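You operate a simulated robot arm through the tools that you are given. There is no shell and no other tool.

Carry out the task below with a simulated two-armed robot. There is one attempt and no reset: what you move stays moved.

Task
Flush the grit out of the green nozzle in the grey pot.
Fine: stand it in the steel cup, shut the clear hood, pump the green plunger until no grit shows, open up and put it back. Set down upright: what you pick out. Where these are worked on the way, their far stop is far enough and under half their travel is too little: clear hood.

The check looks at the end state, three seconds after you hand in, the way a careful person would. Anything else that was tipped, shoved, dropped, spilled or broken makes it a failure.

Robot
Two 7-joint arms with fingered hands on one trunk that stands fixed in place. Base frame: the origin is at the foot of the trunk, x ahead of it, y to its left, z up. Lengths are in mm, angles in rad, forces in N, time in s.
The left shoulder is at [72, 153, 984], the right one opposite. With the tool pointing down near the work surface each hand reaches from about 440 to 860 mm from the base axis, measured 20 degrees to its own side. Payload 4 kg a hand.
The TCP of each hand is the grasp point between the finger pads, 30 mm short of the fingertips. In the tool frame z runs along the fingers and y along their closing line. The gripper opens to 104 mm; its body begins 35 mm behind the TCP. The gripper is a hand of 3 fingers: y runs from the thumb to the fingers, the wrist lies at [-15, -104, -178] in the tool frame.
Orientation is told as [roll, pitch, yaw] about the base's x, y, z axes, in that order, counted from this pose: with the fingers straight down and the wrist toward the robot, the tool's x, y and z point along [0, 1, 0], [1, 0, 0] and [0, 0, -1] of the base frame.

Tools
- The arms move only by the tool send_rows. It takes "left_targets", "right_targets" or both (then of equal length, played together; a hand with none holds still); each is a list of rows, each a list of 6 numbers: the shift along the base's x, y, z in units of 25 mm (1.0 is 25 mm), then the turn, a rotation vector about the base's x, y, z in units of 6 degrees (1.0 is 6 degrees). In form: [[tx, ty, tz, rx, ry, rz], ...]. A call has 1 to 20 rows; each row shifts and turns the commanded pose from where the row before left it. A call with a number of a shift or a turn outside -1 to 1 is refused whole. A row lasts 0.2 s, in which the tool goes at most 50 mm and 0.15 rad; a call with a longer step from one row to the next is refused whole. Where a pose cannot be reached the arm comes as near as it can. A force on the tool above 80 N (or 10 N above the force at the start of the call, whichever is more), or a blocked arm, ends the call early, and 0.2 s more pass. In this call time passes only in rows, and 0.2 s behind the last. The reply holds the time, the measured pose of the TCP, the force on the tool along the base axes, the opening and the grip force, in the units named above and with some noise, with the torque about the TCP (base axes, N m) and any sound that the robot's microphone picked up.
- Cameras (640 x 400 px; columns grow to the right, rows downward): "scene" is now at [134.4, -50.9, 1236.4]; the picture's right is [-0.50, -0.87, -0.00], its down [-0.29, 0.17, -0.94] and it looks along [0.82, -0.47, -0.34] (base axes); focal length 317 px, centre (320, 200). "left" rides on the left gripper at [-64, -94, -117] in its tool frame; the picture's right is [-0.72, -0.33, 0.61], its down [0.64, -0.65, 0.40] and it looks along [0.27, 0.68, 0.68] (tool axes); focal length 238 px, centre (320, 200). "right" rides on the right gripper at [64, -94, -117] in its tool frame; the picture's right is [-0.72, 0.33, -0.61], its down [-0.64, -0.65, 0.40] and it looks along [-0.27, 0.68, 0.68] (tool axes); focal length 238 px, centre (320, 200). There is no depth. A picture from a camera that has moved, and an enlarged one, comes with that camera's place and axes in the base frame and with its lens.
- capture(camera): a new picture of that camera. It takes no simulated time.
- lift_body(by): slides the trunk up (or, below 0, down) by that many mm; the arms and the scene camera ride with it, the base frame stays. It gives what a move gives, with no picture.
- curl_fingers(index, middle, thumb_bend, thumb_turn, hand): sets how far each is bent, from 0 (flat) to 1 (curled in); at 0.3 the hand is open as for a grip, at 0.7 the pads meet at the TCP. One left out holds its place. A second passes; each finger stops where it meets its share of the squeeze, and holds until it gets a number again. It is the only way to open and close the hand. It gives what a move gives, with no picture; readings hold the bend of each and the force on the fingers (four entries, about 0 where the hand has none), thumb and palm. thumb_turn goes from beside the hand (0) to across from the fingers (1), as for a grip.
- pan_tilt(pan, tilt): turns the head with the scene camera to pan (to the left, within 1.501 rad either way) and tilt (down, from -0.506 to 1.204), counted from straight ahead of the robot. It gives what a move gives.
- enlarge(camera, box): a new picture of the part [left, top, right, bottom] of that camera's present view, enlarged. It takes no simulated time.
- close_job(): hands the job in; it is judged then, once.

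Nothing tells you positions but the pictures and the camera data. Unless the task says otherwise, let go and move clear before handing in.

The tools are called by a JSON object that holds its "fn" and its "kwargs". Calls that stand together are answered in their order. send_rows: Moves the arms, as the interface text tells. Its arguments: {"type":"object","properties":{"left_targets":{"type":"array"},"right_targets":{"type":"array"}},"required":[]} The other tools are called the same way: lift_body (by) moves the trunk up or down; curl_fingers (index, middle, thumb_bend, thumb_turn, hand) moves the fingers one by one; pan_tilt (pan, tilt) turns the head that bears the scene camera; capture (camera) takes a picture; enlarge (camera, box) takes an enlarged picture of a part of a camera's view; close_job () hands the job in.

At the start:

```text
clock: 0.0
left_ee_pos: [610.5, -31.9, 1171.6]
left_tool_rot: [0.003, 0.003, -0.003]
left_wrist_force: [-0.6, -0.8, 0.6]
left_ft_torque: [-0.02, -0.02, -0.02]
left_opening: 103.7
left_grasp_force: 0.0
left_shape: jaw
left_bend: [0.3, 0.3, 0.3, 0.98]
left_finger forces: [0.0, 0.1, 0.0, 0.1, 0.1, 0.1]
right_ee_pos: [323.1, -478.5, 993.3]
right_tool_rot: [-0.001, 0.002, 0.0]
right_wrist_force: [-0.6, 0.6, -0.5]
right_ft_torque: [-0.01, 0.02, -0.04]
right_opening: 103.6
right_grasp_force: 0.1
right_shape: jaw
right_bend: [0.3, 0.3, 0.3, 0.98]
right_finger forces: [0.0, 0.1, 0.0, 0.0, 0.0, 0.0]
trunk travel left (down, up): [-400.0, 540.0]
head pan, tilt (commanded): [-0.518, 0.34]
```

scene: 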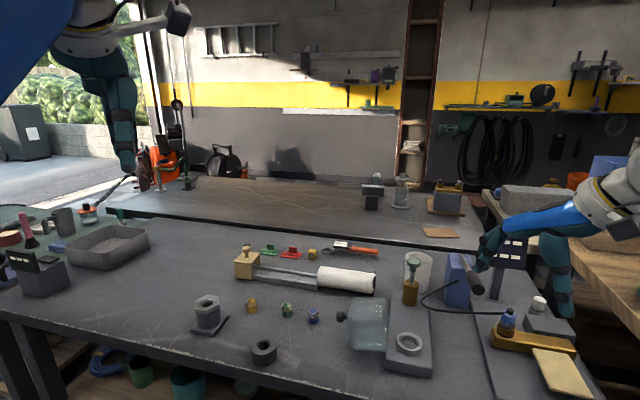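
right: 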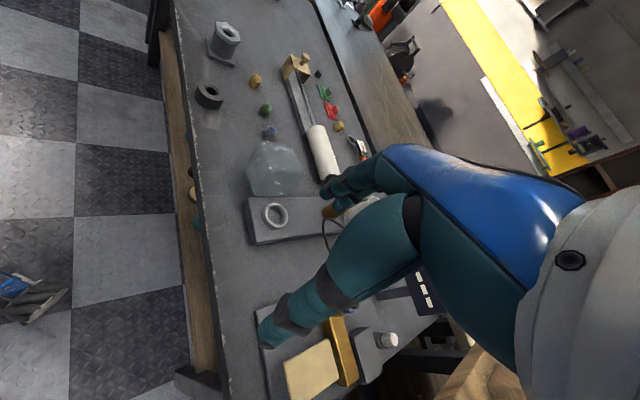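
left: 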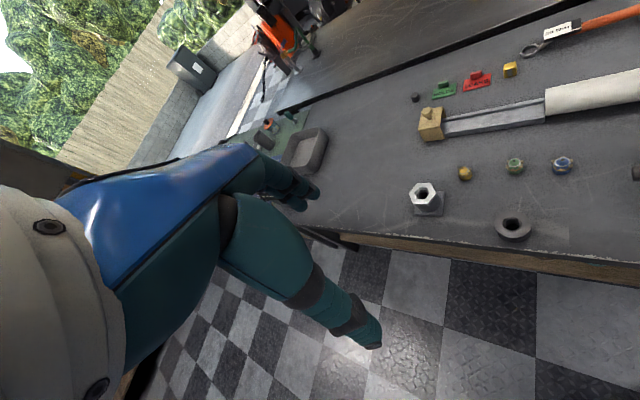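

I see a bench with a grey base carrying a steel ring/cup, a clear hood lying beside it, an olive/green plunger post, some small coloured nozzles, a grey hex pot and a grey ring-like pot. I'll look closer before moving anything.

{"fn": "enlarge", "kwargs": {"camera": "scene", "box": [320, 230, 480, 390]}}

{"fn": "enlarge", "kwargs": {"camera": "scene", "box": [180, 230, 340, 390]}}

{"fn": "enlarge", "kwargs": {"camera": "scene", "box": [440, 220, 640, 400]}}

{"fn": "enlarge", "kwargs": {"camera": "scene", "box": [0, 190, 180, 310]}}

```text
2.50 times, centred on (400, 310) of scene
camera zoom: at [134.4, -50.9, 1236.4], right [-0.5, -0.87, 0.0], down [-0.29, 0.17, -0.94], along [0.82, -0.47, -0.34], focal length 792 px, centre (120, -75)
```

zoom: 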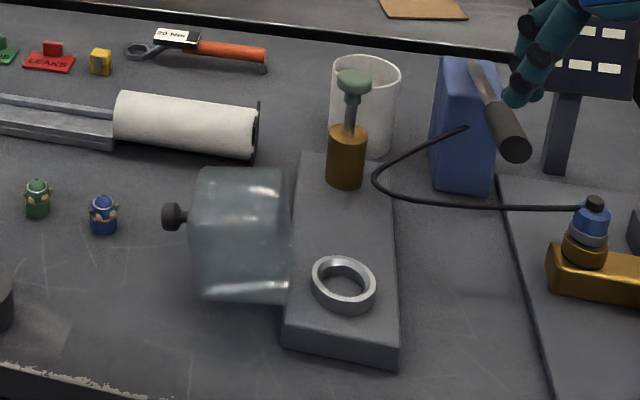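

```text
2.50 times, centred on (260, 310) of scene
camera zoom: at [134.4, -50.9, 1236.4], right [-0.5, -0.87, 0.0], down [-0.29, 0.17, -0.94], along [0.82, -0.47, -0.34], focal length 792 px, centre (470, -75)
```

zoom: 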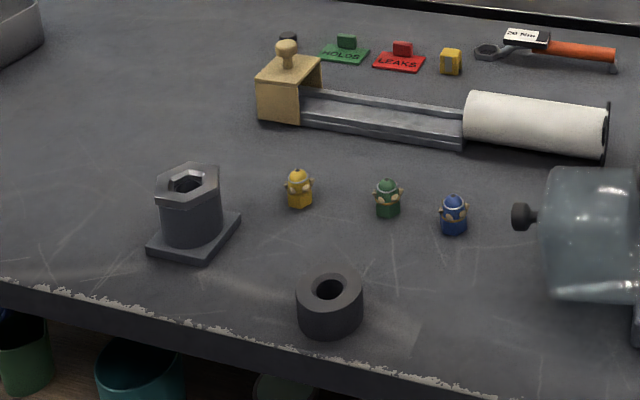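

```text
2.22 times, centred on (540, 310) of scene
camera zoom: at [134.4, -50.9, 1236.4], right [-0.5, -0.87, 0.0], down [-0.29, 0.17, -0.94], along [0.82, -0.47, -0.34], focal length 704 px, centre (-169, -44)
```

zoom: 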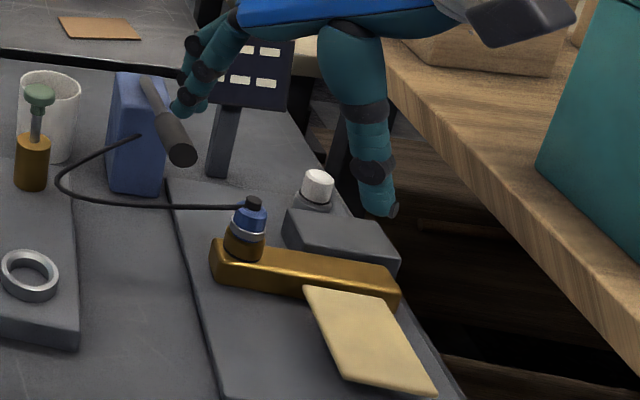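

```text
3.33 times, centred on (90, 250) of scene
camera zoom: at [134.4, -50.9, 1236.4], right [-0.5, -0.87, 0.0], down [-0.29, 0.17, -0.94], along [0.82, -0.47, -0.34], focal length 1056 px, centre (1087, 33)
```

zoom: 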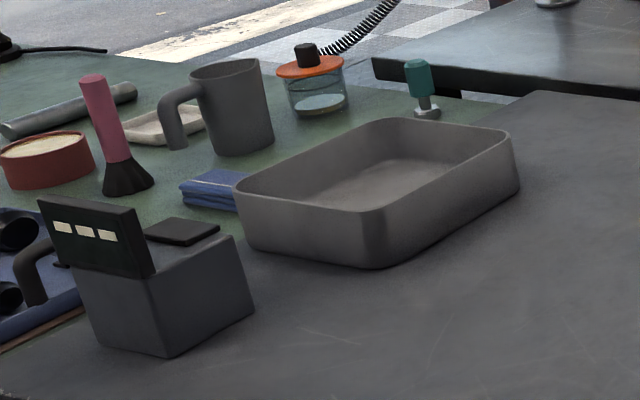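

The grey pot with the green nozzle isn't clear yet, so I'll look around with the head to find it before acting.

{"fn": "pan_tilt", "kwargs": {"pan": 0.3, "tilt": 0.5}}

{"fn": "capture", "kwargs": {"camera": "scene"}}

{"fn": "pan_tilt", "kwargs": {"pan": -1.1, "tilt": 0.6}}

{"fn": "capture", "kwargs": {"camera": "scene"}}

{"fn": "pan_tilt", "kwargs": {"pan": -0.4, "tilt": 0.8}}

{"fn": "capture", "kwargs": {"camera": "scene"}}

```text
clock: 1.1
left_ee_pos: [610.2, -31.8, 1172.5]
left_tool_rot: [0.0, 0.002, 0.002]
left_wrist_force: [0.8, 0.0, -0.4]
left_ft_torque: [0.01, 0.02, 0.01]
left_opening: 103.8
left_grasp_force: 0.1
left_shape: jaw
left_bend: [0.3, 0.3, 0.3, 0.98]
left_finger forces: [0.1, 0.0, 0.0, 0.1, 0.0, 0.1]
right_ee_pos: [323.4, -475.8, 994.3]
right_tool_rot: [0.0, 0.0, 0.001]
right_wrist_force: [0.6, -0.2, -0.2]
right_ft_torque: [0.0, 0.0, -0.02]
right_opening: 103.8
right_grasp_force: 0.1
right_shape: jaw
right_bend: [0.3, 0.3, 0.3, 0.98]
right_finger forces: [0.0, 0.0, 0.0, 0.0, 0.0, 0.1]
trunk travel left (down, up): [-400.0, 540.0]
head pan, tilt (commanded): [0.3, 0.499]
```

```text
taken
camera scene: at [140.4, 22.1, 1221.8], right [0.29, -0.96, 0.0], down [-0.46, -0.14, -0.88], along [0.84, 0.26, -0.48], focal length 317 px, centre (320, 200)
```

scene: 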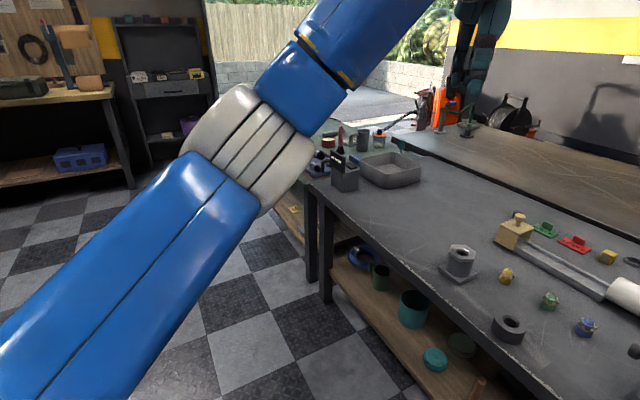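

```text
clock: 2.7
left_ee_pos: [610.6, -32.7, 1174.1]
left_tool_rot: [-0.001, 0.001, -0.001]
left_wrist_force: [-1.1, -0.4, 1.0]
left_ft_torque: [0.0, 0.02, -0.01]
left_opening: 103.7
left_grasp_force: 0.1
left_shape: jaw
left_bend: [0.3, 0.3, 0.3, 0.98]
left_finger forces: [0.0, 0.0, 0.1, 0.0, 0.0, 0.0]
right_ee_pos: [322.3, -476.6, 994.6]
right_tool_rot: [0.0, 0.0, 0.001]
right_wrist_force: [0.6, 0.0, 0.3]
right_ft_torque: [0.01, -0.03, -0.01]
right_opening: 103.6
right_grasp_force: 0.0
right_shape: jaw
right_bend: [0.3, 0.3, 0.3, 0.98]
right_finger forces: [0.0, 0.0, 0.1, 0.0, 0.0, 0.1]
trunk travel left (down, up): [-400.0, 540.0]
head pan, tilt (commanded): [-1.1, 0.6]
```

```text
taken
camera scene: at [93.6, -83.5, 1212.6], right [-0.89, -0.45, 0.0], down [-0.26, 0.51, -0.82], along [0.37, -0.73, -0.57], focal length 317 px, centre (320, 200)
```

scene: 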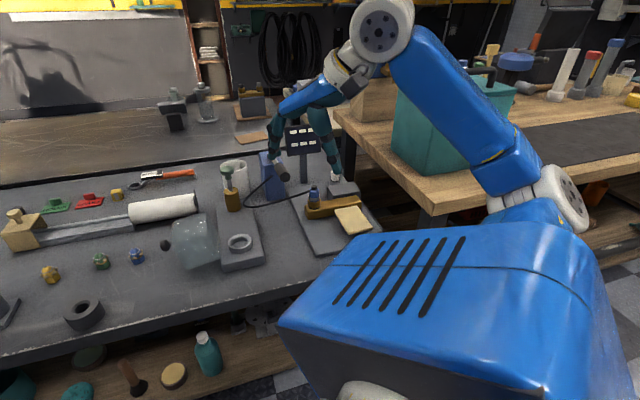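

```text
clock: 3.8
left_ee_pos: [609.8, -31.4, 1172.5]
left_tool_rot: [0.001, -0.001, 0.001]
left_wrist_force: [0.6, -0.1, -0.2]
left_ft_torque: [0.0, 0.05, 0.03]
left_opening: 103.8
left_grasp_force: 0.0
left_shape: jaw
left_bend: [0.3, 0.3, 0.3, 0.98]
left_finger forces: [0.1, 0.1, 0.1, 0.0, 0.1, 0.0]
right_ee_pos: [323.1, -478.3, 995.0]
right_tool_rot: [-0.002, 0.0, 0.002]
right_wrist_force: [0.5, -1.0, 0.1]
right_ft_torque: [-0.03, 0.01, 0.01]
right_opening: 103.7
right_grasp_force: 0.0
right_shape: jaw
right_bend: [0.3, 0.3, 0.3, 0.98]
right_finger forces: [0.0, 0.1, 0.1, 0.0, 0.0, 0.0]
trunk travel left (down, up): [-400.0, 540.0]
head pan, tilt (commanded): [-0.4, 0.799]
```

```text
taken
camera scene: at [127.6, -36.1, 1195.8], right [-0.39, -0.92, 0.0], down [-0.66, 0.28, -0.7], along [0.64, -0.27, -0.72], focal length 317 px, centre (320, 200)
```

scene: 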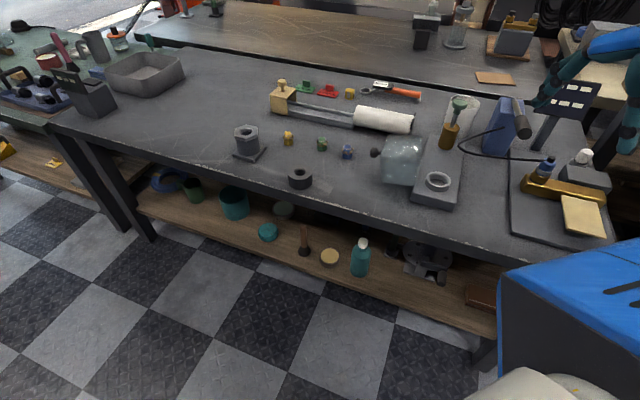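

I'll enlarge the candidates: the grey ring-like pot, the small coloured items, the wash station, and the far left corner.

{"fn": "enlarge", "kwargs": {"camera": "scene", "box": [270, 120, 360, 195]}}

{"fn": "enlarge", "kwargs": {"camera": "scene", "box": [360, 85, 480, 215]}}

{"fn": "enlarge", "kwargs": {"camera": "scene", "box": [0, 10, 160, 120]}}

{"fn": "enlarge", "kwargs": {"camera": "scene", "box": [480, 80, 640, 240]}}

{"fn": "enlarge", "kwargs": {"camera": "left", "box": [400, 60, 600, 250]}}

{"fn": "enlarge", "kwargs": {"camera": "right", "box": [180, 10, 360, 250]}}

```text
5.33 times, centred on (315, 158) of scene
camera zoom: at [127.6, -36.1, 1195.8], right [-0.39, -0.92, 0.0], down [-0.66, 0.28, -0.7], along [0.64, -0.27, -0.72], focal length 1689 px, centre (347, 427)
```

zoom: 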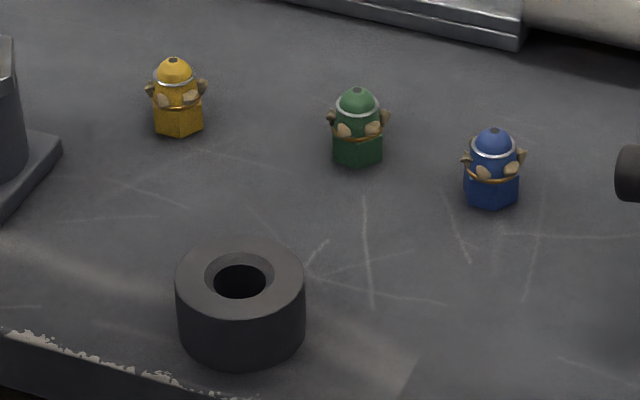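

```text
3.08 times, centred on (420, 150) of scene
camera zoom: at [127.6, -36.1, 1195.8], right [-0.39, -0.92, 0.0], down [-0.66, 0.28, -0.7], along [0.64, -0.27, -0.72], focal length 974 px, centre (12, 354)
```

zoom: 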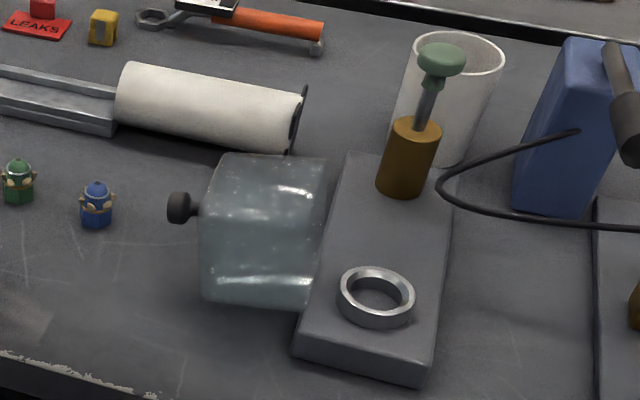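

```text
3.64 times, centred on (80, 65) of scene
camera zoom: at [127.6, -36.1, 1195.8], right [-0.39, -0.92, 0.0], down [-0.66, 0.28, -0.7], along [0.64, -0.27, -0.72], focal length 1152 px, centre (1193, 691)
```

zoom: 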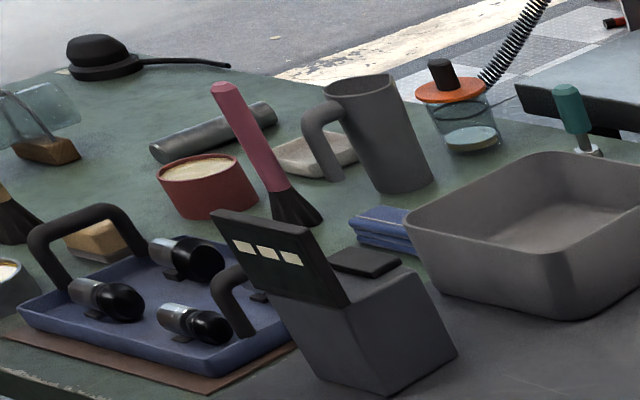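

```text
2.50 times, centred on (560, 160) of scene
camera zoom: at [127.6, -36.1, 1195.8], right [-0.39, -0.92, 0.0], down [-0.66, 0.28, -0.7], along [0.64, -0.27, -0.72], focal length 792 px, centre (-280, 300)
```

zoom: 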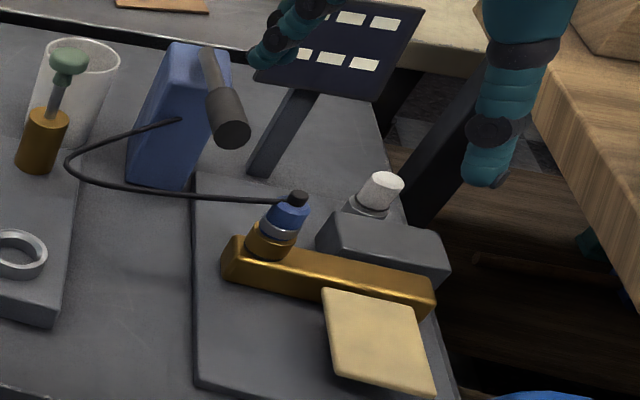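

```text
2.11 times, centred on (500, 155) of left
camera zoom: at [515.0, -95.8, 1290.0], right [-0.33, -0.72, -0.61], down [-0.65, 0.64, -0.4], along [0.68, 0.27, -0.68], focal length 502 px, centre (-59, 295)
```

zoom: 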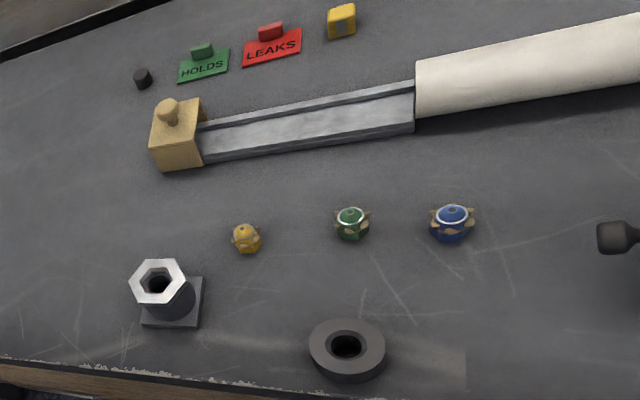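

```text
1.67 times, centred on (270, 130) of right
camera zoom: at [229.3, -413.8, 1110.6], right [0.33, -0.72, 0.61], down [-0.65, -0.64, -0.4], along [0.68, -0.27, -0.68], focal length 397 px, centre (403, 317)
```

zoom: 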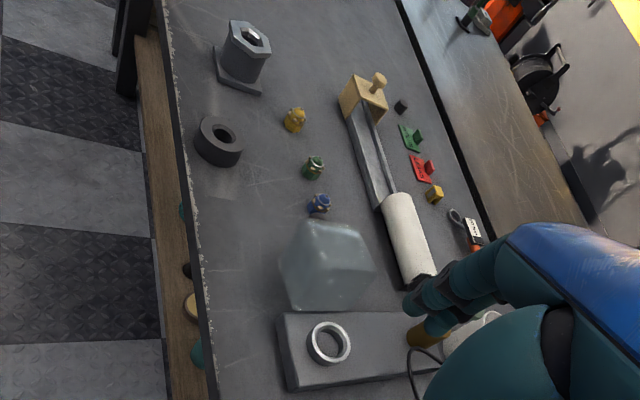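

The three small coloured nozzles on the bench all show tan grit flecks; I triangulate the table at about z 640–650, the green one near (797, -325), and a dark grey pot near (690, -220) whose inside I can't see. I'll move the left hand so its camera looks straight down into the pot.

{"fn": "send_rows", "kwargs": {"left_targets": [[1, -0.7, -0.7, 0, 0, 0], [1, -0.7, -0.7, 0, 0, 0], [1, -0.7, -0.7, 0, 0, 0], [1, -0.7, -0.7, 0, 0, 0], [1, -0.7, -0.7, 0, 0, 0], [1, -0.7, -0.7, 0, 0, 0], [1, -0.7, -0.7, 0, 0, 0]]}}

{"fn": "capture", "kwargs": {"camera": "left"}}

```text
clock: 5.3
left_ee_pos: [724.6, -106.6, 1033.4]
left_tool_rot: [0.001, 0.0, 0.002]
left_wrist_force: [0.1, -0.1, -0.1]
left_ft_torque: [-0.02, 0.04, 0.03]
left_opening: 103.6
left_grasp_force: 0.1
left_shape: jaw
left_bend: [0.3, 0.3, 0.3, 0.98]
left_finger forces: [0.1, 0.0, 0.1, 0.1, 0.0, 0.1]
left hand out of reach, approached as far as the arm can: row 4, 5, 6, 7
right_ee_pos: [324.0, -478.4, 994.1]
right_tool_rot: [0.0, 0.002, 0.0]
right_wrist_force: [0.1, 0.4, -1.2]
right_ft_torque: [0.01, 0.0, -0.02]
right_opening: 103.7
right_grasp_force: 0.0
right_shape: jaw
right_bend: [0.3, 0.3, 0.3, 0.98]
right_finger forces: [0.1, 0.0, 0.1, 0.0, 0.0, 0.0]
trunk travel left (down, up): [-400.0, 540.0]
head pan, tilt (commanded): [-0.4, 0.799]
```

```text
taken
camera left: at [630.0, -169.8, 1150.1], right [-0.33, -0.72, -0.61], down [-0.65, 0.64, -0.4], along [0.68, 0.27, -0.68], focal length 238 px, centre (320, 200)
```

left: 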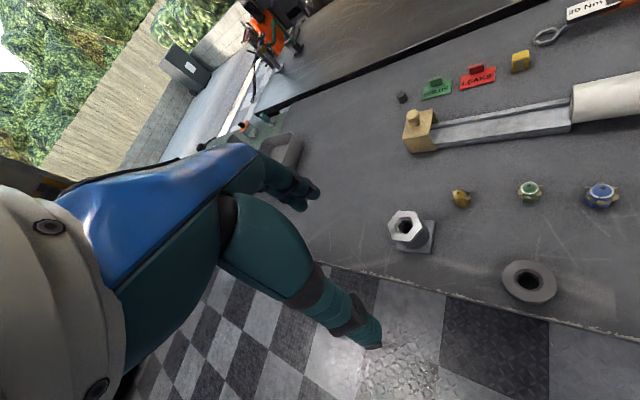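

{"fn": "enlarge", "kwargs": {"camera": "left", "box": [490, 240, 570, 320]}}

{"fn": "enlarge", "kwargs": {"camera": "left", "box": [440, 160, 640, 230]}}

{"fn": "enlarge", "kwargs": {"camera": "left", "box": [370, 190, 450, 270]}}

```text
5.00 times, centred on (530, 280) of left
camera zoom: at [630.0, -169.8, 1150.1], right [-0.33, -0.72, -0.61], down [-0.65, 0.64, -0.4], along [0.68, 0.27, -0.68], focal length 1192 px, centre (-730, -200)
```

zoom: 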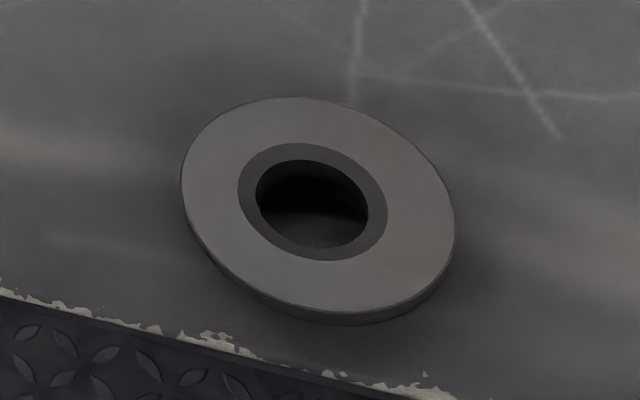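

```text
3.20 times, centred on (540, 195) of left
camera zoom: at [630.0, -169.8, 1150.1], right [-0.33, -0.72, -0.61], down [-0.65, 0.64, -0.4], along [0.68, 0.27, -0.68], focal length 763 px, centre (-384, 216)
```

zoom: 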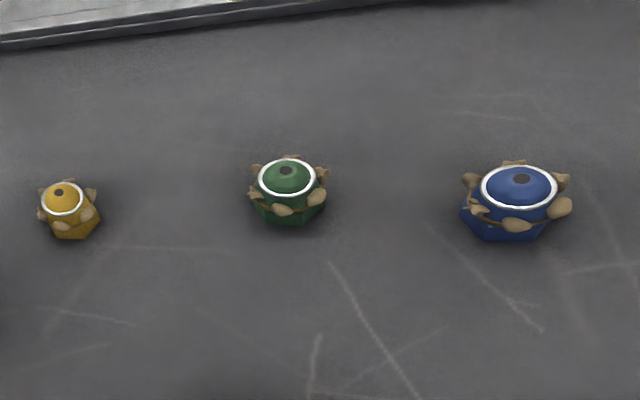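

```text
5.00 times, centred on (410, 230) of left
camera zoom: at [630.0, -169.8, 1150.1], right [-0.33, -0.72, -0.61], down [-0.65, 0.64, -0.4], along [0.68, 0.27, -0.68], focal length 1192 px, centre (-130, 50)
```

zoom: 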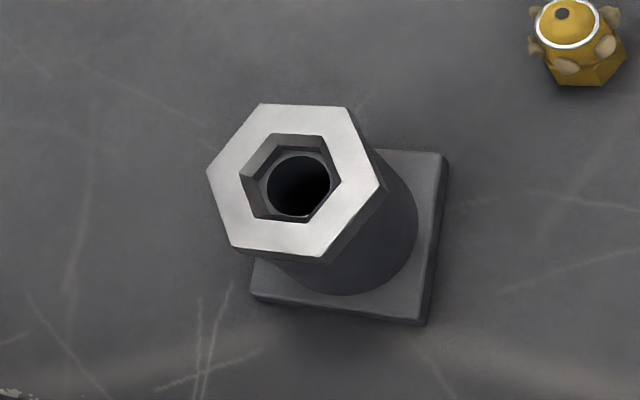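

The grey ring-like pot is empty, so the only green nozzle in reach is the one standing on the bench at about (800, -325); the flush station (grey base, steel cup ring near (524, -505), green plunger near (650, -635), hood lying open) looks like the "grey pot". I'll check the station and the rest of the bench in closer detail before committing.

{"fn": "enlarge", "kwargs": {"camera": "right", "box": [225, 115, 355, 245]}}

{"fn": "enlarge", "kwargs": {"camera": "scene", "box": [365, 125, 465, 215]}}

{"fn": "enlarge", "kwargs": {"camera": "scene", "box": [220, 110, 320, 200]}}

{"fn": "enlarge", "kwargs": {"camera": "scene", "box": [380, 0, 540, 100]}}

```text
3.08 times, centred on (290, 180) of right
camera zoom: at [229.5, -414.5, 1110.4], right [0.33, -0.72, 0.61], down [-0.65, -0.64, -0.4], along [0.68, -0.27, -0.68], focal length 733 px, centre (412, 262)
```

zoom: 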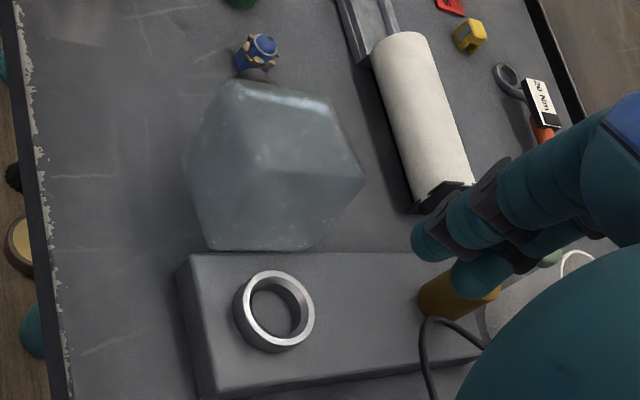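

```text
4.44 times, centred on (415, 170) of scene
camera zoom: at [128.0, -37.1, 1195.7], right [-0.39, -0.92, 0.0], down [-0.66, 0.28, -0.69], along [0.64, -0.27, -0.72], focal length 1408 px, centre (-102, 333)
```

zoom: 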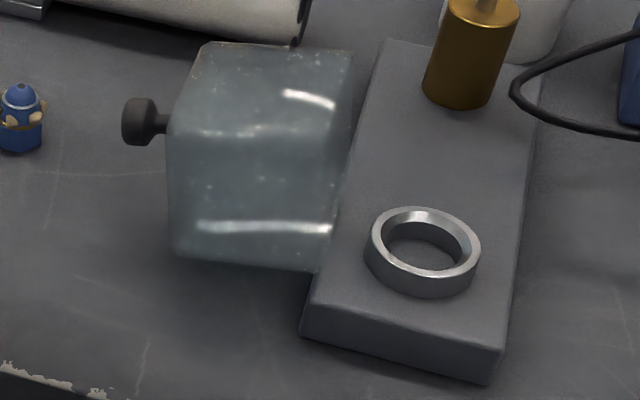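

```text
4.44 times, centred on (270, 155) of scene
camera zoom: at [128.0, -37.1, 1195.7], right [-0.39, -0.92, 0.0], down [-0.66, 0.28, -0.69], along [0.64, -0.27, -0.72], focal length 1408 px, centre (542, 400)
```

zoom: 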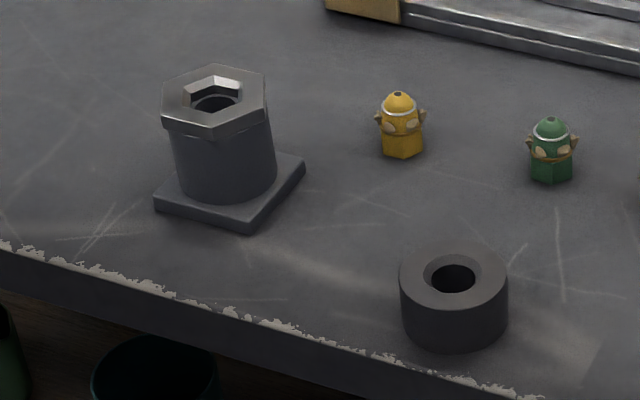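

```text
4.00 times, centred on (460, 50) of scene
camera zoom: at [128.0, -37.1, 1195.7], right [-0.39, -0.92, 0.0], down [-0.66, 0.28, -0.69], along [0.64, -0.27, -0.72], focal length 1267 px, centre (-240, 800)
```

zoom: 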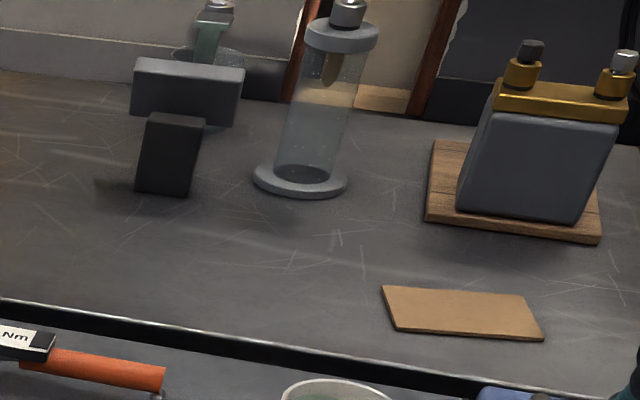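

Base corner, ring and hood triangulate consistently: the base runs at about -48° yaw, the cup centre is ≈(521, -504, 697), the hood is hinged on the base's left edge, and its knob is near (642, -397, 724). I'll back the left hand off a little and lower the trunk slightly for reach, then look at the station again.

{"fn": "send_rows", "kwargs": {"left_targets": [[-0.8, 0.8, 0, 0, 0, 0], [-0.8, 0.8, 0, 0, 0, 0], [-0.8, 0.8, 0, 0, 0, 0], [-0.8, 0.8, 0, 0, 0, 0], [-0.8, 0.8, 0, 0, 0, 0], [-0.8, 0.8, 0, 0, 0, 0]]}}

{"fn": "lift_body", "kwargs": {"by": -60}}

{"fn": "pan_tilt", "kwargs": {"pan": -0.7, "tilt": 0.7}}

{"fn": "capture", "kwargs": {"camera": "scene"}}

{"fn": "capture", "kwargs": {"camera": "right"}}

```text
clock: 6.8
left_ee_pos: [603.4, 17.5, 1033.3]
left_tool_rot: [-0.003, 0.002, 0.0]
left_wrist_force: [0.4, 0.1, -0.4]
left_ft_torque: [-0.02, 0.02, 0.01]
left_opening: 103.9
left_grasp_force: 0.1
left_shape: jaw
left_bend: [0.3, 0.3, 0.3, 0.98]
left_finger forces: [0.0, 0.1, 0.0, 0.1, 0.0, 0.0]
right_ee_pos: [322.8, -475.6, 994.7]
right_tool_rot: [-0.002, -0.001, -0.002]
right_wrist_force: [0.3, -0.2, 0.4]
right_ft_torque: [0.04, 0.01, 0.02]
right_opening: 103.8
right_grasp_force: 0.1
right_shape: jaw
right_bend: [0.3, 0.3, 0.3, 0.98]
right_finger forces: [0.0, 0.0, 0.1, 0.0, 0.1, 0.0]
trunk travel left (down, up): [-400.0, 540.0]
head pan, tilt (commanded): [-0.4, 0.799]
```

```text
clock: 7.8
left_ee_pos: [604.3, 16.5, 973.2]
left_tool_rot: [0.001, 0.001, -0.001]
left_wrist_force: [-0.6, 0.4, -0.1]
left_ft_torque: [-0.01, 0.02, -0.01]
left_opening: 103.8
left_grasp_force: 0.0
left_shape: jaw
left_bend: [0.3, 0.3, 0.3, 0.98]
left_finger forces: [0.1, 0.1, 0.1, 0.0, 0.0, 0.0]
right_ee_pos: [323.7, -478.2, 934.0]
right_tool_rot: [0.001, 0.001, 0.0]
right_wrist_force: [0.3, -0.5, 0.0]
right_ft_torque: [-0.01, 0.04, 0.02]
right_opening: 104.0
right_grasp_force: 0.2
right_shape: jaw
right_bend: [0.3, 0.3, 0.3, 0.98]
right_finger forces: [0.0, 0.0, 0.0, 0.0, 0.0, 0.1]
trunk travel left (down, up): [-340.0, 600.0]
head pan, tilt (commanded): [-0.4, 0.799]
```

```text
clock: 8.6
left_ee_pos: [604.3, 15.8, 973.7]
left_tool_rot: [-0.001, 0.0, 0.0]
left_wrist_force: [0.9, 0.3, -0.9]
left_ft_torque: [0.0, -0.02, -0.02]
left_opening: 103.7
left_grasp_force: 0.0
left_shape: jaw
left_bend: [0.3, 0.3, 0.3, 0.98]
left_finger forces: [0.0, 0.0, 0.0, 0.1, 0.1, 0.0]
right_ee_pos: [323.8, -478.1, 934.9]
right_tool_rot: [0.0, 0.0, 0.0]
right_wrist_force: [0.1, 0.3, -0.4]
right_ft_torque: [-0.04, 0.01, 0.0]
right_opening: 103.7
right_grasp_force: 0.1
right_shape: jaw
right_bend: [0.3, 0.3, 0.3, 0.98]
right_finger forces: [0.0, 0.1, 0.0, 0.1, 0.0, 0.0]
trunk travel left (down, up): [-340.0, 600.0]
head pan, tilt (commanded): [-0.7, 0.7]
```

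```text
taken
camera scene: at [118.3, -58.8, 1143.9], right [-0.64, -0.77, 0.0], down [-0.49, 0.42, -0.76], along [0.58, -0.49, -0.65], focal length 317 px, centre (320, 200)
```

scene: 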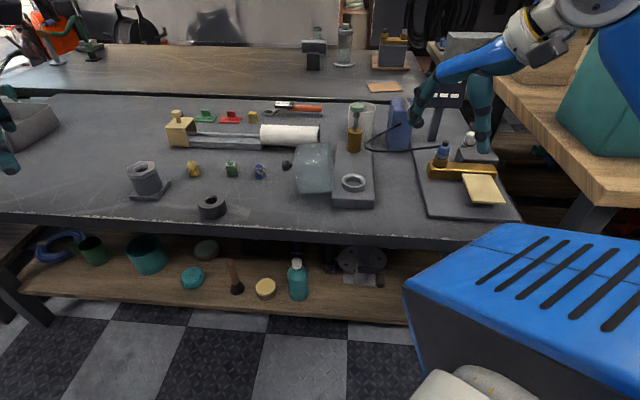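

```text
taken
camera right: at [229.3, -413.8, 1050.6], right [0.33, -0.72, 0.61], down [-0.65, -0.64, -0.4], along [0.68, -0.27, -0.68], focal length 238 px, centre (320, 200)
```

right: 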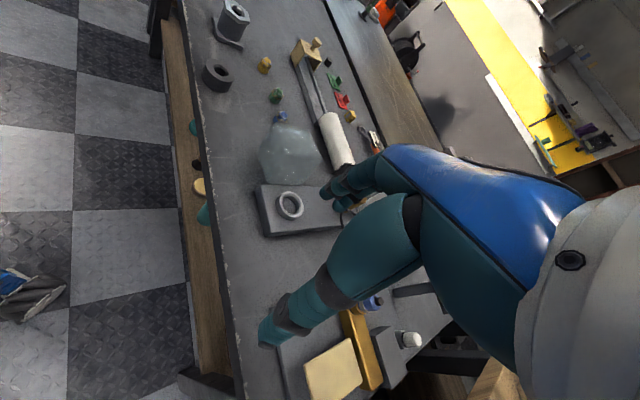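

{"fn": "enlarge", "kwargs": {"camera": "scene", "box": [325, 85, 425, 165]}}

{"fn": "enlarge", "kwargs": {"camera": "scene", "box": [280, 130, 400, 220]}}

{"fn": "enlarge", "kwargs": {"camera": "right", "box": [230, 60, 360, 250]}}

{"fn": "capture", "kwargs": {"camera": "left"}}

```text
5.00 times, centred on (375, 125) of scene
camera zoom: at [118.3, -58.8, 1143.9], right [-0.64, -0.77, 0.0], down [-0.49, 0.42, -0.76], along [0.58, -0.49, -0.65], focal length 1584 px, centre (45, 575)
```

zoom: 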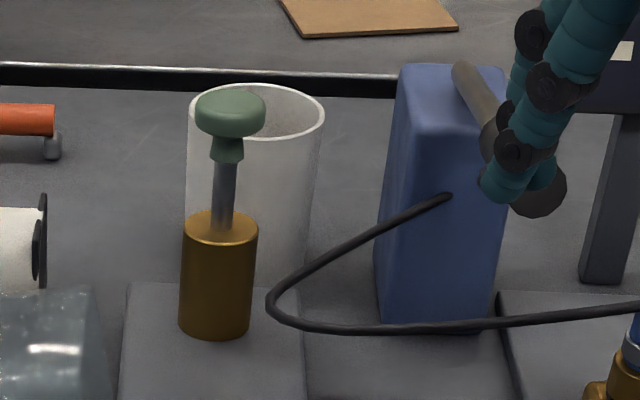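

```text
4.44 times, centred on (340, 175) of scene
camera zoom: at [118.3, -58.8, 1143.9], right [-0.64, -0.77, 0.0], down [-0.49, 0.42, -0.76], along [0.58, -0.49, -0.65], focal length 1408 px, centre (231, 311)
```

zoom: 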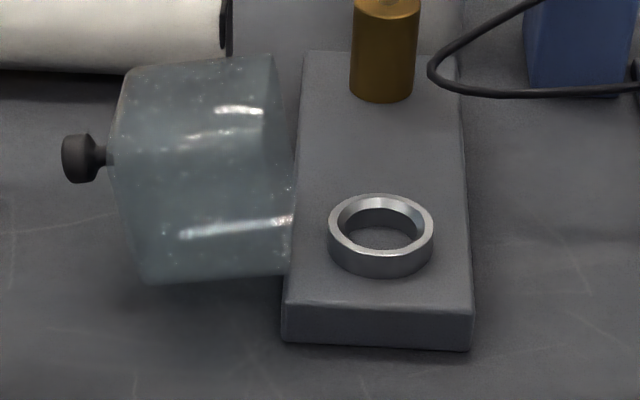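

```text
2.11 times, centred on (295, 155) of right
camera zoom: at [229.3, -413.8, 1050.6], right [0.33, -0.72, 0.61], down [-0.65, -0.64, -0.4], along [0.68, -0.27, -0.68], focal length 502 px, centre (373, 295)
```

zoom: 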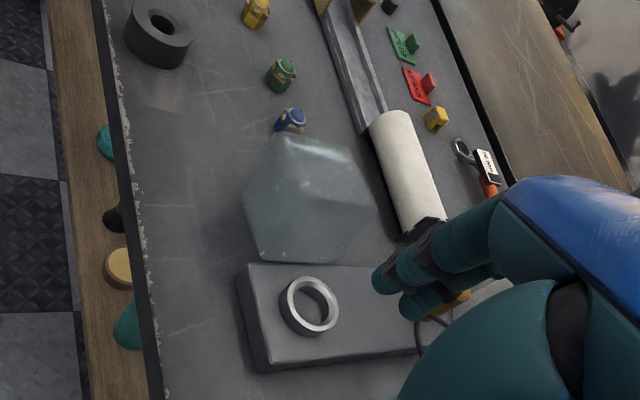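

```text
taken
camera left: at [509.1, -47.8, 1090.3], right [-0.33, -0.72, -0.61], down [-0.65, 0.64, -0.4], along [0.68, 0.27, -0.68], focal length 238 px, centre (320, 200)
```

left: 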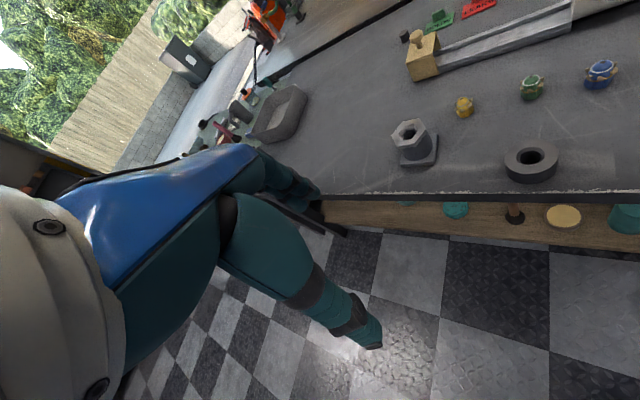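

The beaker behind the plunger needs a look inside, in case a green nozzle hides there. I'll swing the right hand high over the station with yaw turned right so its camera looks down on the plunger, beaker and cup.

{"fn": "send_rows", "kwargs": {"right_targets": [[0.7, -0.2, 0, 0, 0, -1], [0.7, -0.2, 0, 0, 0, -1], [0.7, -0.2, 0, 0, 0, -1], [0.7, -0.2, 0, 0, 0, -1], [0.7, -0.2, 0, 0, 0, -1], [0.7, -0.2, 0, 0, 0, -1], [0.7, -0.2, 0, 0, 0, -1], [0.7, -0.2, 0, 0, 0, -1], [0.7, -0.2, 0, 0, 0, -1], [0.7, -0.2, 0, 0, 0, -1], [0.7, -0.2, 0, 0, 0, -1], [0.7, -0.2, 0, 0, 0, -1], [0.7, -0.2, 0, 0, 0, -1]]}}

{"fn": "capture", "kwargs": {"camera": "right"}}

{"fn": "capture", "kwargs": {"camera": "scene"}}

```text
clock: 11.3
left_ee_pos: [605.0, 16.3, 973.7]
left_tool_rot: [-0.001, 0.002, -0.001]
left_wrist_force: [-0.5, 0.5, -0.3]
left_ft_torque: [0.0, 0.02, 0.0]
left_opening: 103.7
left_grasp_force: 0.1
left_shape: jaw
left_bend: [0.3, 0.3, 0.3, 0.98]
left_finger forces: [0.0, 0.1, 0.0, 0.1, 0.1, 0.1]
right_ee_pos: [552.9, -543.0, 932.3]
right_tool_rot: [-0.003, 0.001, -1.361]
right_wrist_force: [-0.2, 0.1, 0.1]
right_ft_torque: [0.0, 0.0, -0.02]
right_opening: 104.0
right_grasp_force: 0.1
right_shape: jaw
right_bend: [0.3, 0.3, 0.3, 0.98]
right_finger forces: [0.0, 0.0, 0.0, 0.0, 0.0, 0.0]
trunk travel left (down, up): [-340.0, 600.0]
head pan, tilt (commanded): [-0.7, 0.7]
```

```text
taken
camera right: at [596.5, -436.8, 1048.8], right [-0.63, -0.47, 0.62], down [-0.76, 0.51, -0.4], along [-0.12, -0.72, -0.68], focal length 238 px, centre (320, 200)
```

right: 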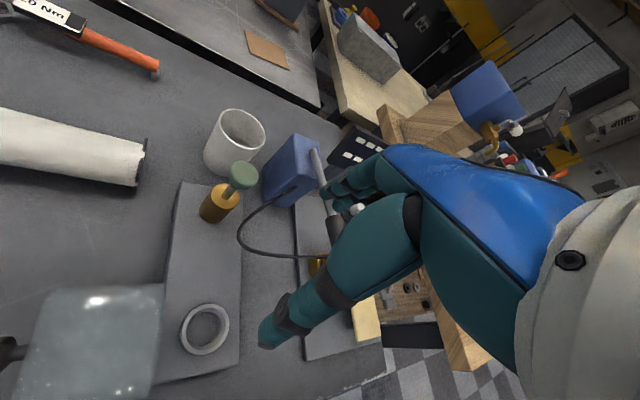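

```text
taken
camera scene: at [120.5, -57.8, 1143.7], right [-0.64, -0.76, 0.0], down [-0.5, 0.42, -0.76], along [0.58, -0.49, -0.65], focal length 317 px, centre (320, 200)
```

scene: 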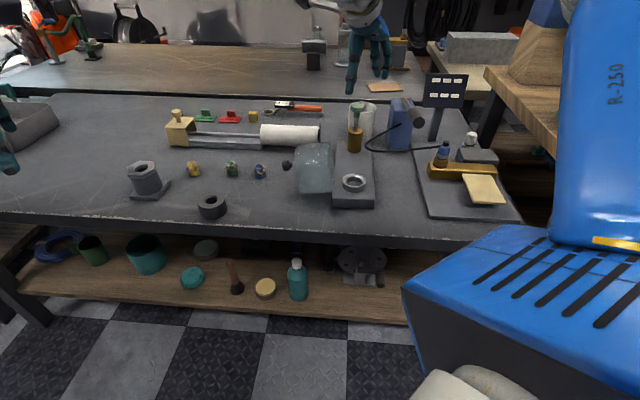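

{"fn": "enlarge", "kwargs": {"camera": "right", "box": [180, 90, 330, 240]}}

{"fn": "enlarge", "kwargs": {"camera": "right", "box": [0, 260, 250, 400]}}

{"fn": "enlarge", "kwargs": {"camera": "scene", "box": [180, 130, 290, 220]}}

{"fn": "enlarge", "kwargs": {"camera": "scene", "box": [270, 90, 400, 220]}}

```text
2.67 times, centred on (255, 165) of right
camera zoom: at [596.5, -436.8, 1048.8], right [-0.63, -0.47, 0.62], down [-0.76, 0.51, -0.4], along [-0.12, -0.72, -0.68], focal length 636 px, centre (493, 293)
```

zoom: 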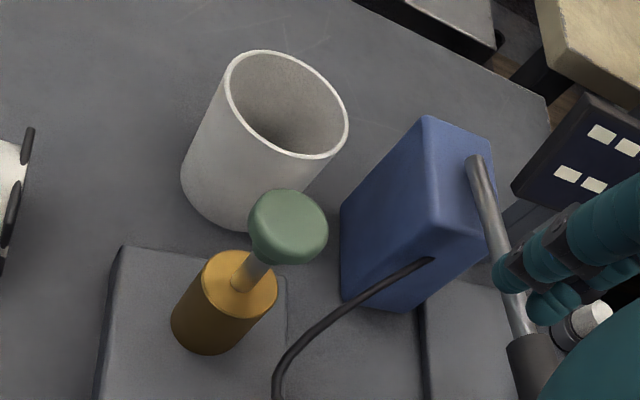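

```text
2.56 times, centred on (125, 330) of right
camera zoom: at [596.5, -436.8, 1048.8], right [-0.63, -0.47, 0.62], down [-0.76, 0.51, -0.4], along [-0.12, -0.72, -0.68], focal length 610 px, centre (819, -133)
```

zoom: 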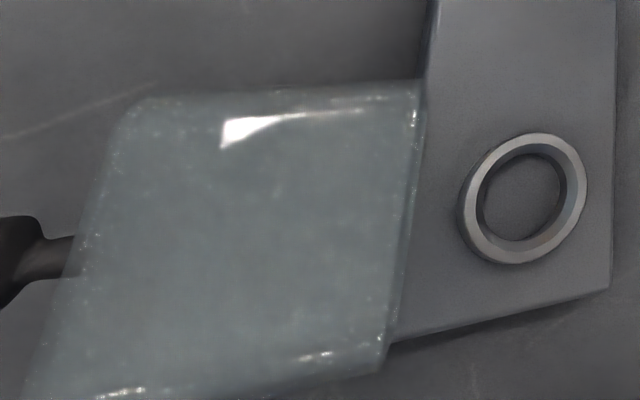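

```text
4.44 times, centred on (235, 175) of scene
camera zoom: at [120.5, -57.8, 1143.7], right [-0.64, -0.76, 0.0], down [-0.5, 0.42, -0.76], along [0.58, -0.49, -0.65], focal length 1408 px, centre (698, 311)
```

zoom: 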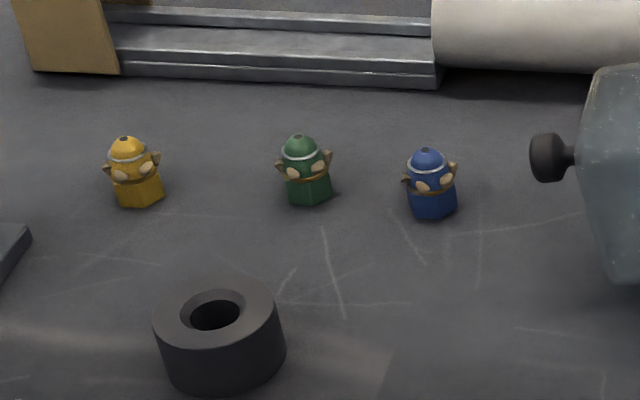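

```text
3.08 times, centred on (335, 155) of scene
camera zoom: at [120.5, -57.8, 1143.7], right [-0.64, -0.76, 0.0], down [-0.5, 0.42, -0.76], along [0.58, -0.49, -0.65], focal length 974 px, centre (274, 338)
```

zoom: 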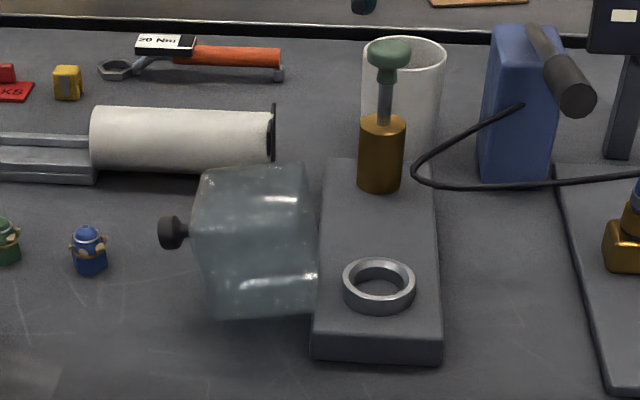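

The beaker (≈(720, -725), rim z≈740) looks empty but its floor is hidden; the plunger cap is at ≈(646, -625, 798). I'll nudge the right camera outward for a steeper look into the beaker to rule it out.

{"fn": "send_rows", "kwargs": {"right_targets": [[0.62, -0.87, -0.4, 0, 0, 0], [0.62, -0.87, -0.4, 0, 0, 0], [0.62, -0.87, -0.4, 0, 0, 0], [0.62, -0.87, -0.4, 0, 0, 0]]}}

{"fn": "capture", "kwargs": {"camera": "right"}}

{"fn": "enlarge", "kwargs": {"camera": "right", "box": [140, 90, 300, 250]}}

```text
clock: 12.3
left_ee_pos: [605.0, 15.1, 974.0]
left_tool_rot: [0.001, 0.0, -0.001]
left_wrist_force: [-0.8, 0.2, -0.1]
left_ft_torque: [0.01, -0.01, 0.04]
left_opening: 103.7
left_grasp_force: 0.0
left_shape: jaw
left_bend: [0.3, 0.3, 0.3, 0.98]
left_finger forces: [0.0, 0.1, 0.0, 0.0, 0.1, 0.1]
right_ee_pos: [604.1, -626.9, 893.0]
right_tool_rot: [-0.001, 0.001, -1.361]
right_wrist_force: [-0.1, -1.1, 0.5]
right_ft_torque: [-0.01, 0.0, 0.0]
right_opening: 103.5
right_grasp_force: 0.1
right_shape: jaw
right_bend: [0.3, 0.3, 0.3, 0.98]
right_finger forces: [0.1, 0.0, 0.0, 0.0, 0.0, 0.0]
right hand out of reach, approached as far as the arm can: row 4
trunk travel left (down, up): [-340.0, 600.0]
head pan, tilt (commanded): [-0.7, 0.7]
```

```text
taken
camera right: at [647.2, -522.1, 1008.8], right [-0.63, -0.47, 0.61], down [-0.76, 0.5, -0.4], along [-0.12, -0.72, -0.68], focal length 238 px, centre (320, 200)
```

right: 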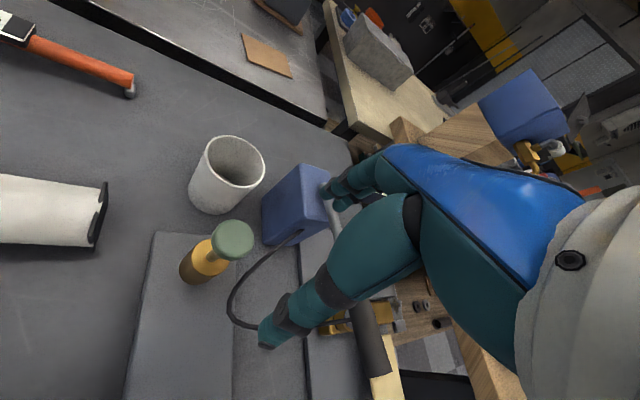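

```text
2.50 times, centred on (220, 170) of right
camera zoom: at [647.2, -522.1, 1008.8], right [-0.63, -0.47, 0.61], down [-0.76, 0.5, -0.4], along [-0.12, -0.72, -0.68], focal length 596 px, centre (570, 275)
```

zoom: 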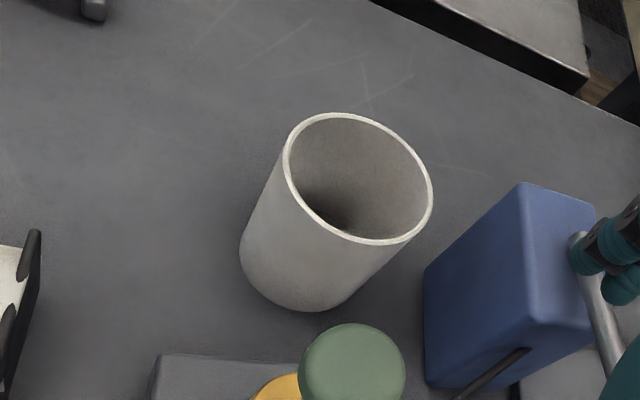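

The beaker shows no nozzle, so I take the green one on the bench as the target, with (796, -326) as its home spot and its top at z≈687. I'll carry the right hand over it at a safe height, turning the yaw to about -25°.

{"fn": "send_rows", "kwargs": {"right_targets": [[0.559, 0.935, 0, 0, 0, 0.68], [0.559, 0.935, 0, 0, 0, 0.68], [0.559, 0.935, -0.2, 0, 0, 0.68], [0.559, 0.935, -0.2, 0, 0, 0.68], [0.559, 0.935, -0.2, 0, 0, 0.68], [0.559, 0.935, -0.3, 0, 0, 0.68], [0.559, 0.935, -0.3, 0, 0, 0.68], [0.559, 0.935, -0.3, 0, 0, 0.68], [0.559, 0.935, -0.4, 0, 0, 0.68], [0.559, 0.935, -0.4, 0, 0, 0.68], [0.559, 0.935, -0.4, 0, 0, 0.68], [0.559, 0.935, -0.4, 0, 0, 0.68], [0.559, 0.935, -0.4, 0, 0, 0.68]]}}

{"fn": "capture", "kwargs": {"camera": "right"}}

{"fn": "capture", "kwargs": {"camera": "scene"}}

{"fn": "capture", "kwargs": {"camera": "left"}}

```text
clock: 15.2
left_ee_pos: [604.2, 15.3, 974.8]
left_tool_rot: [0.001, 0.0, 0.0]
left_wrist_force: [-0.7, 0.0, 0.4]
left_ft_torque: [-0.02, -0.03, 0.03]
left_opening: 103.9
left_grasp_force: 0.0
left_shape: jaw
left_bend: [0.3, 0.3, 0.3, 0.98]
left_finger forces: [0.1, 0.0, 0.0, 0.1, 0.0, 0.0]
right_ee_pos: [658.4, -343.8, 824.4]
right_tool_rot: [-0.001, 0.001, -0.432]
right_wrist_force: [0.3, -0.5, -1.1]
right_ft_torque: [0.01, -0.02, 0.0]
right_opening: 103.6
right_grasp_force: 0.0
right_shape: jaw
right_bend: [0.3, 0.3, 0.3, 0.98]
right_finger forces: [0.0, 0.1, 0.0, 0.0, 0.0, 0.0]
right hand out of reach, approached as far as the arm can: row 2, 3, 4, 5, 6, 7, 8, 9, 10, 11, 12, 13
trunk travel left (down, up): [-340.0, 600.0]
head pan, tilt (commanded): [-0.7, 0.7]
```

```text
taken
camera right: at [600.3, -245.7, 941.9], right [-0.01, -0.79, 0.61], down [-0.86, -0.31, -0.4], along [0.51, -0.53, -0.68], focal length 238 px, centre (320, 200)
```

right: 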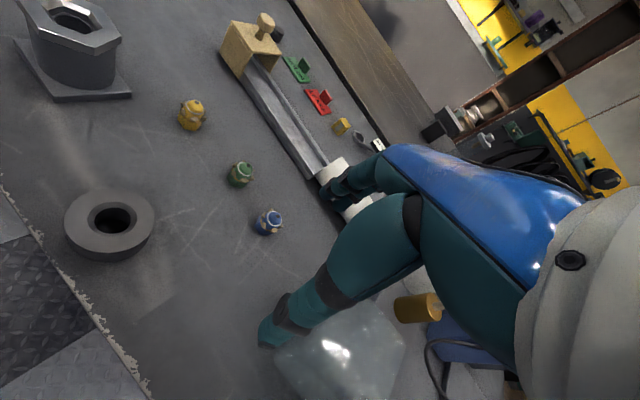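

```text
taken
camera scene: at [119.4, -57.9, 1143.9], right [-0.64, -0.76, 0.0], down [-0.49, 0.42, -0.76], along [0.58, -0.49, -0.65], focal length 317 px, centre (320, 200)
```

scene: 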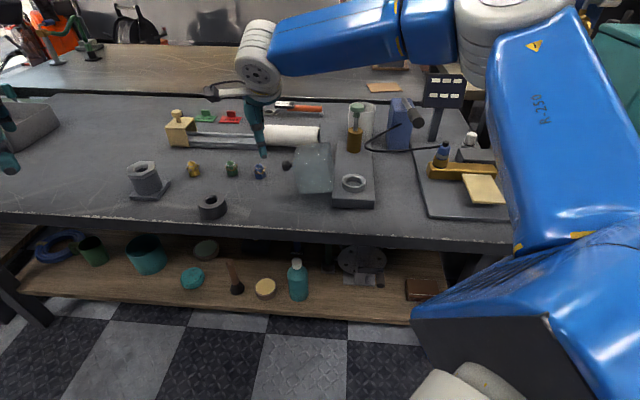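

```text
taken
camera left: at [509.1, -47.6, 1090.4], right [-0.33, -0.72, -0.61], down [-0.65, 0.64, -0.4], along [0.68, 0.27, -0.68], focal length 238 px, centre (320, 200)
```

left: 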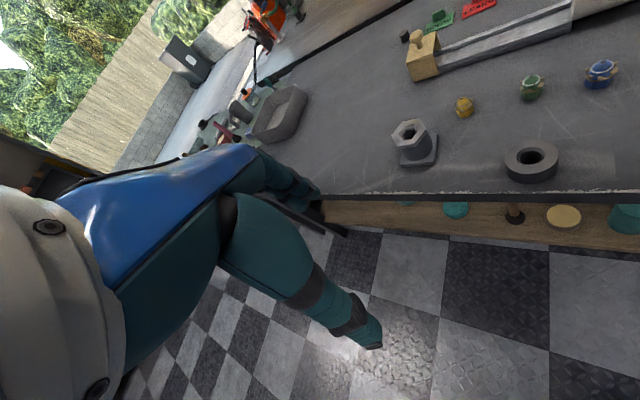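

The arm lagged well short at (658, -344) though the commanded target is ≈(797, -326, 811). I'll send a few idle/lowering rows to see whether it catches up.

{"fn": "send_rows", "kwargs": {"right_targets": [[0, 0, -0.1, 0, 0, 0], [0, 0, -0.1, 0, 0, 0], [0, 0, -0.1, 0, 0, 0], [0, 0, -0.1, 0, 0, 0]]}}

{"fn": "capture", "kwargs": {"camera": "scene"}}

```text
clock: 16.1
left_ee_pos: [604.3, 15.6, 974.0]
left_tool_rot: [0.001, 0.0, -0.001]
left_wrist_force: [0.4, -0.4, 0.2]
left_ft_torque: [-0.01, 0.0, -0.01]
left_opening: 103.6
left_grasp_force: 0.0
left_shape: jaw
left_bend: [0.3, 0.3, 0.3, 0.98]
left_finger forces: [0.0, 0.0, 0.0, 0.0, 0.1, 0.0]
right_ee_pos: [657.1, -345.3, 816.5]
right_tool_rot: [-0.001, 0.001, -0.434]
right_wrist_force: [0.0, 0.1, -0.3]
right_ft_torque: [0.02, -0.01, 0.01]
right_opening: 103.6
right_grasp_force: 0.1
right_shape: jaw
right_bend: [0.3, 0.3, 0.3, 0.98]
right_finger forces: [0.0, 0.0, 0.1, 0.0, 0.1, 0.0]
trunk travel left (down, up): [-340.0, 600.0]
head pan, tilt (commanded): [-0.7, 0.7]
```

```text
taken
camera scene: at [119.4, -58.1, 1143.9], right [-0.64, -0.76, 0.0], down [-0.49, 0.42, -0.76], along [0.58, -0.49, -0.65], focal length 317 px, centre (320, 200)
```

scene: 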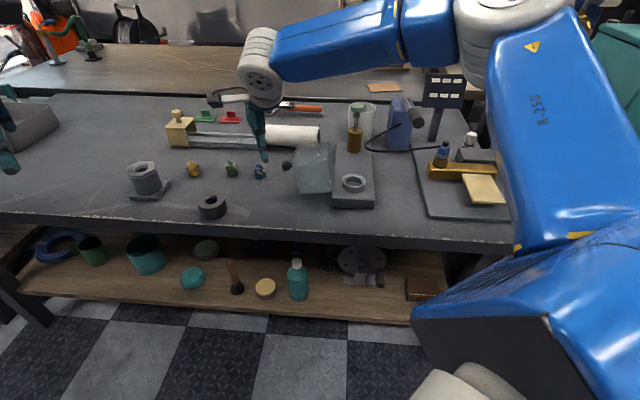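

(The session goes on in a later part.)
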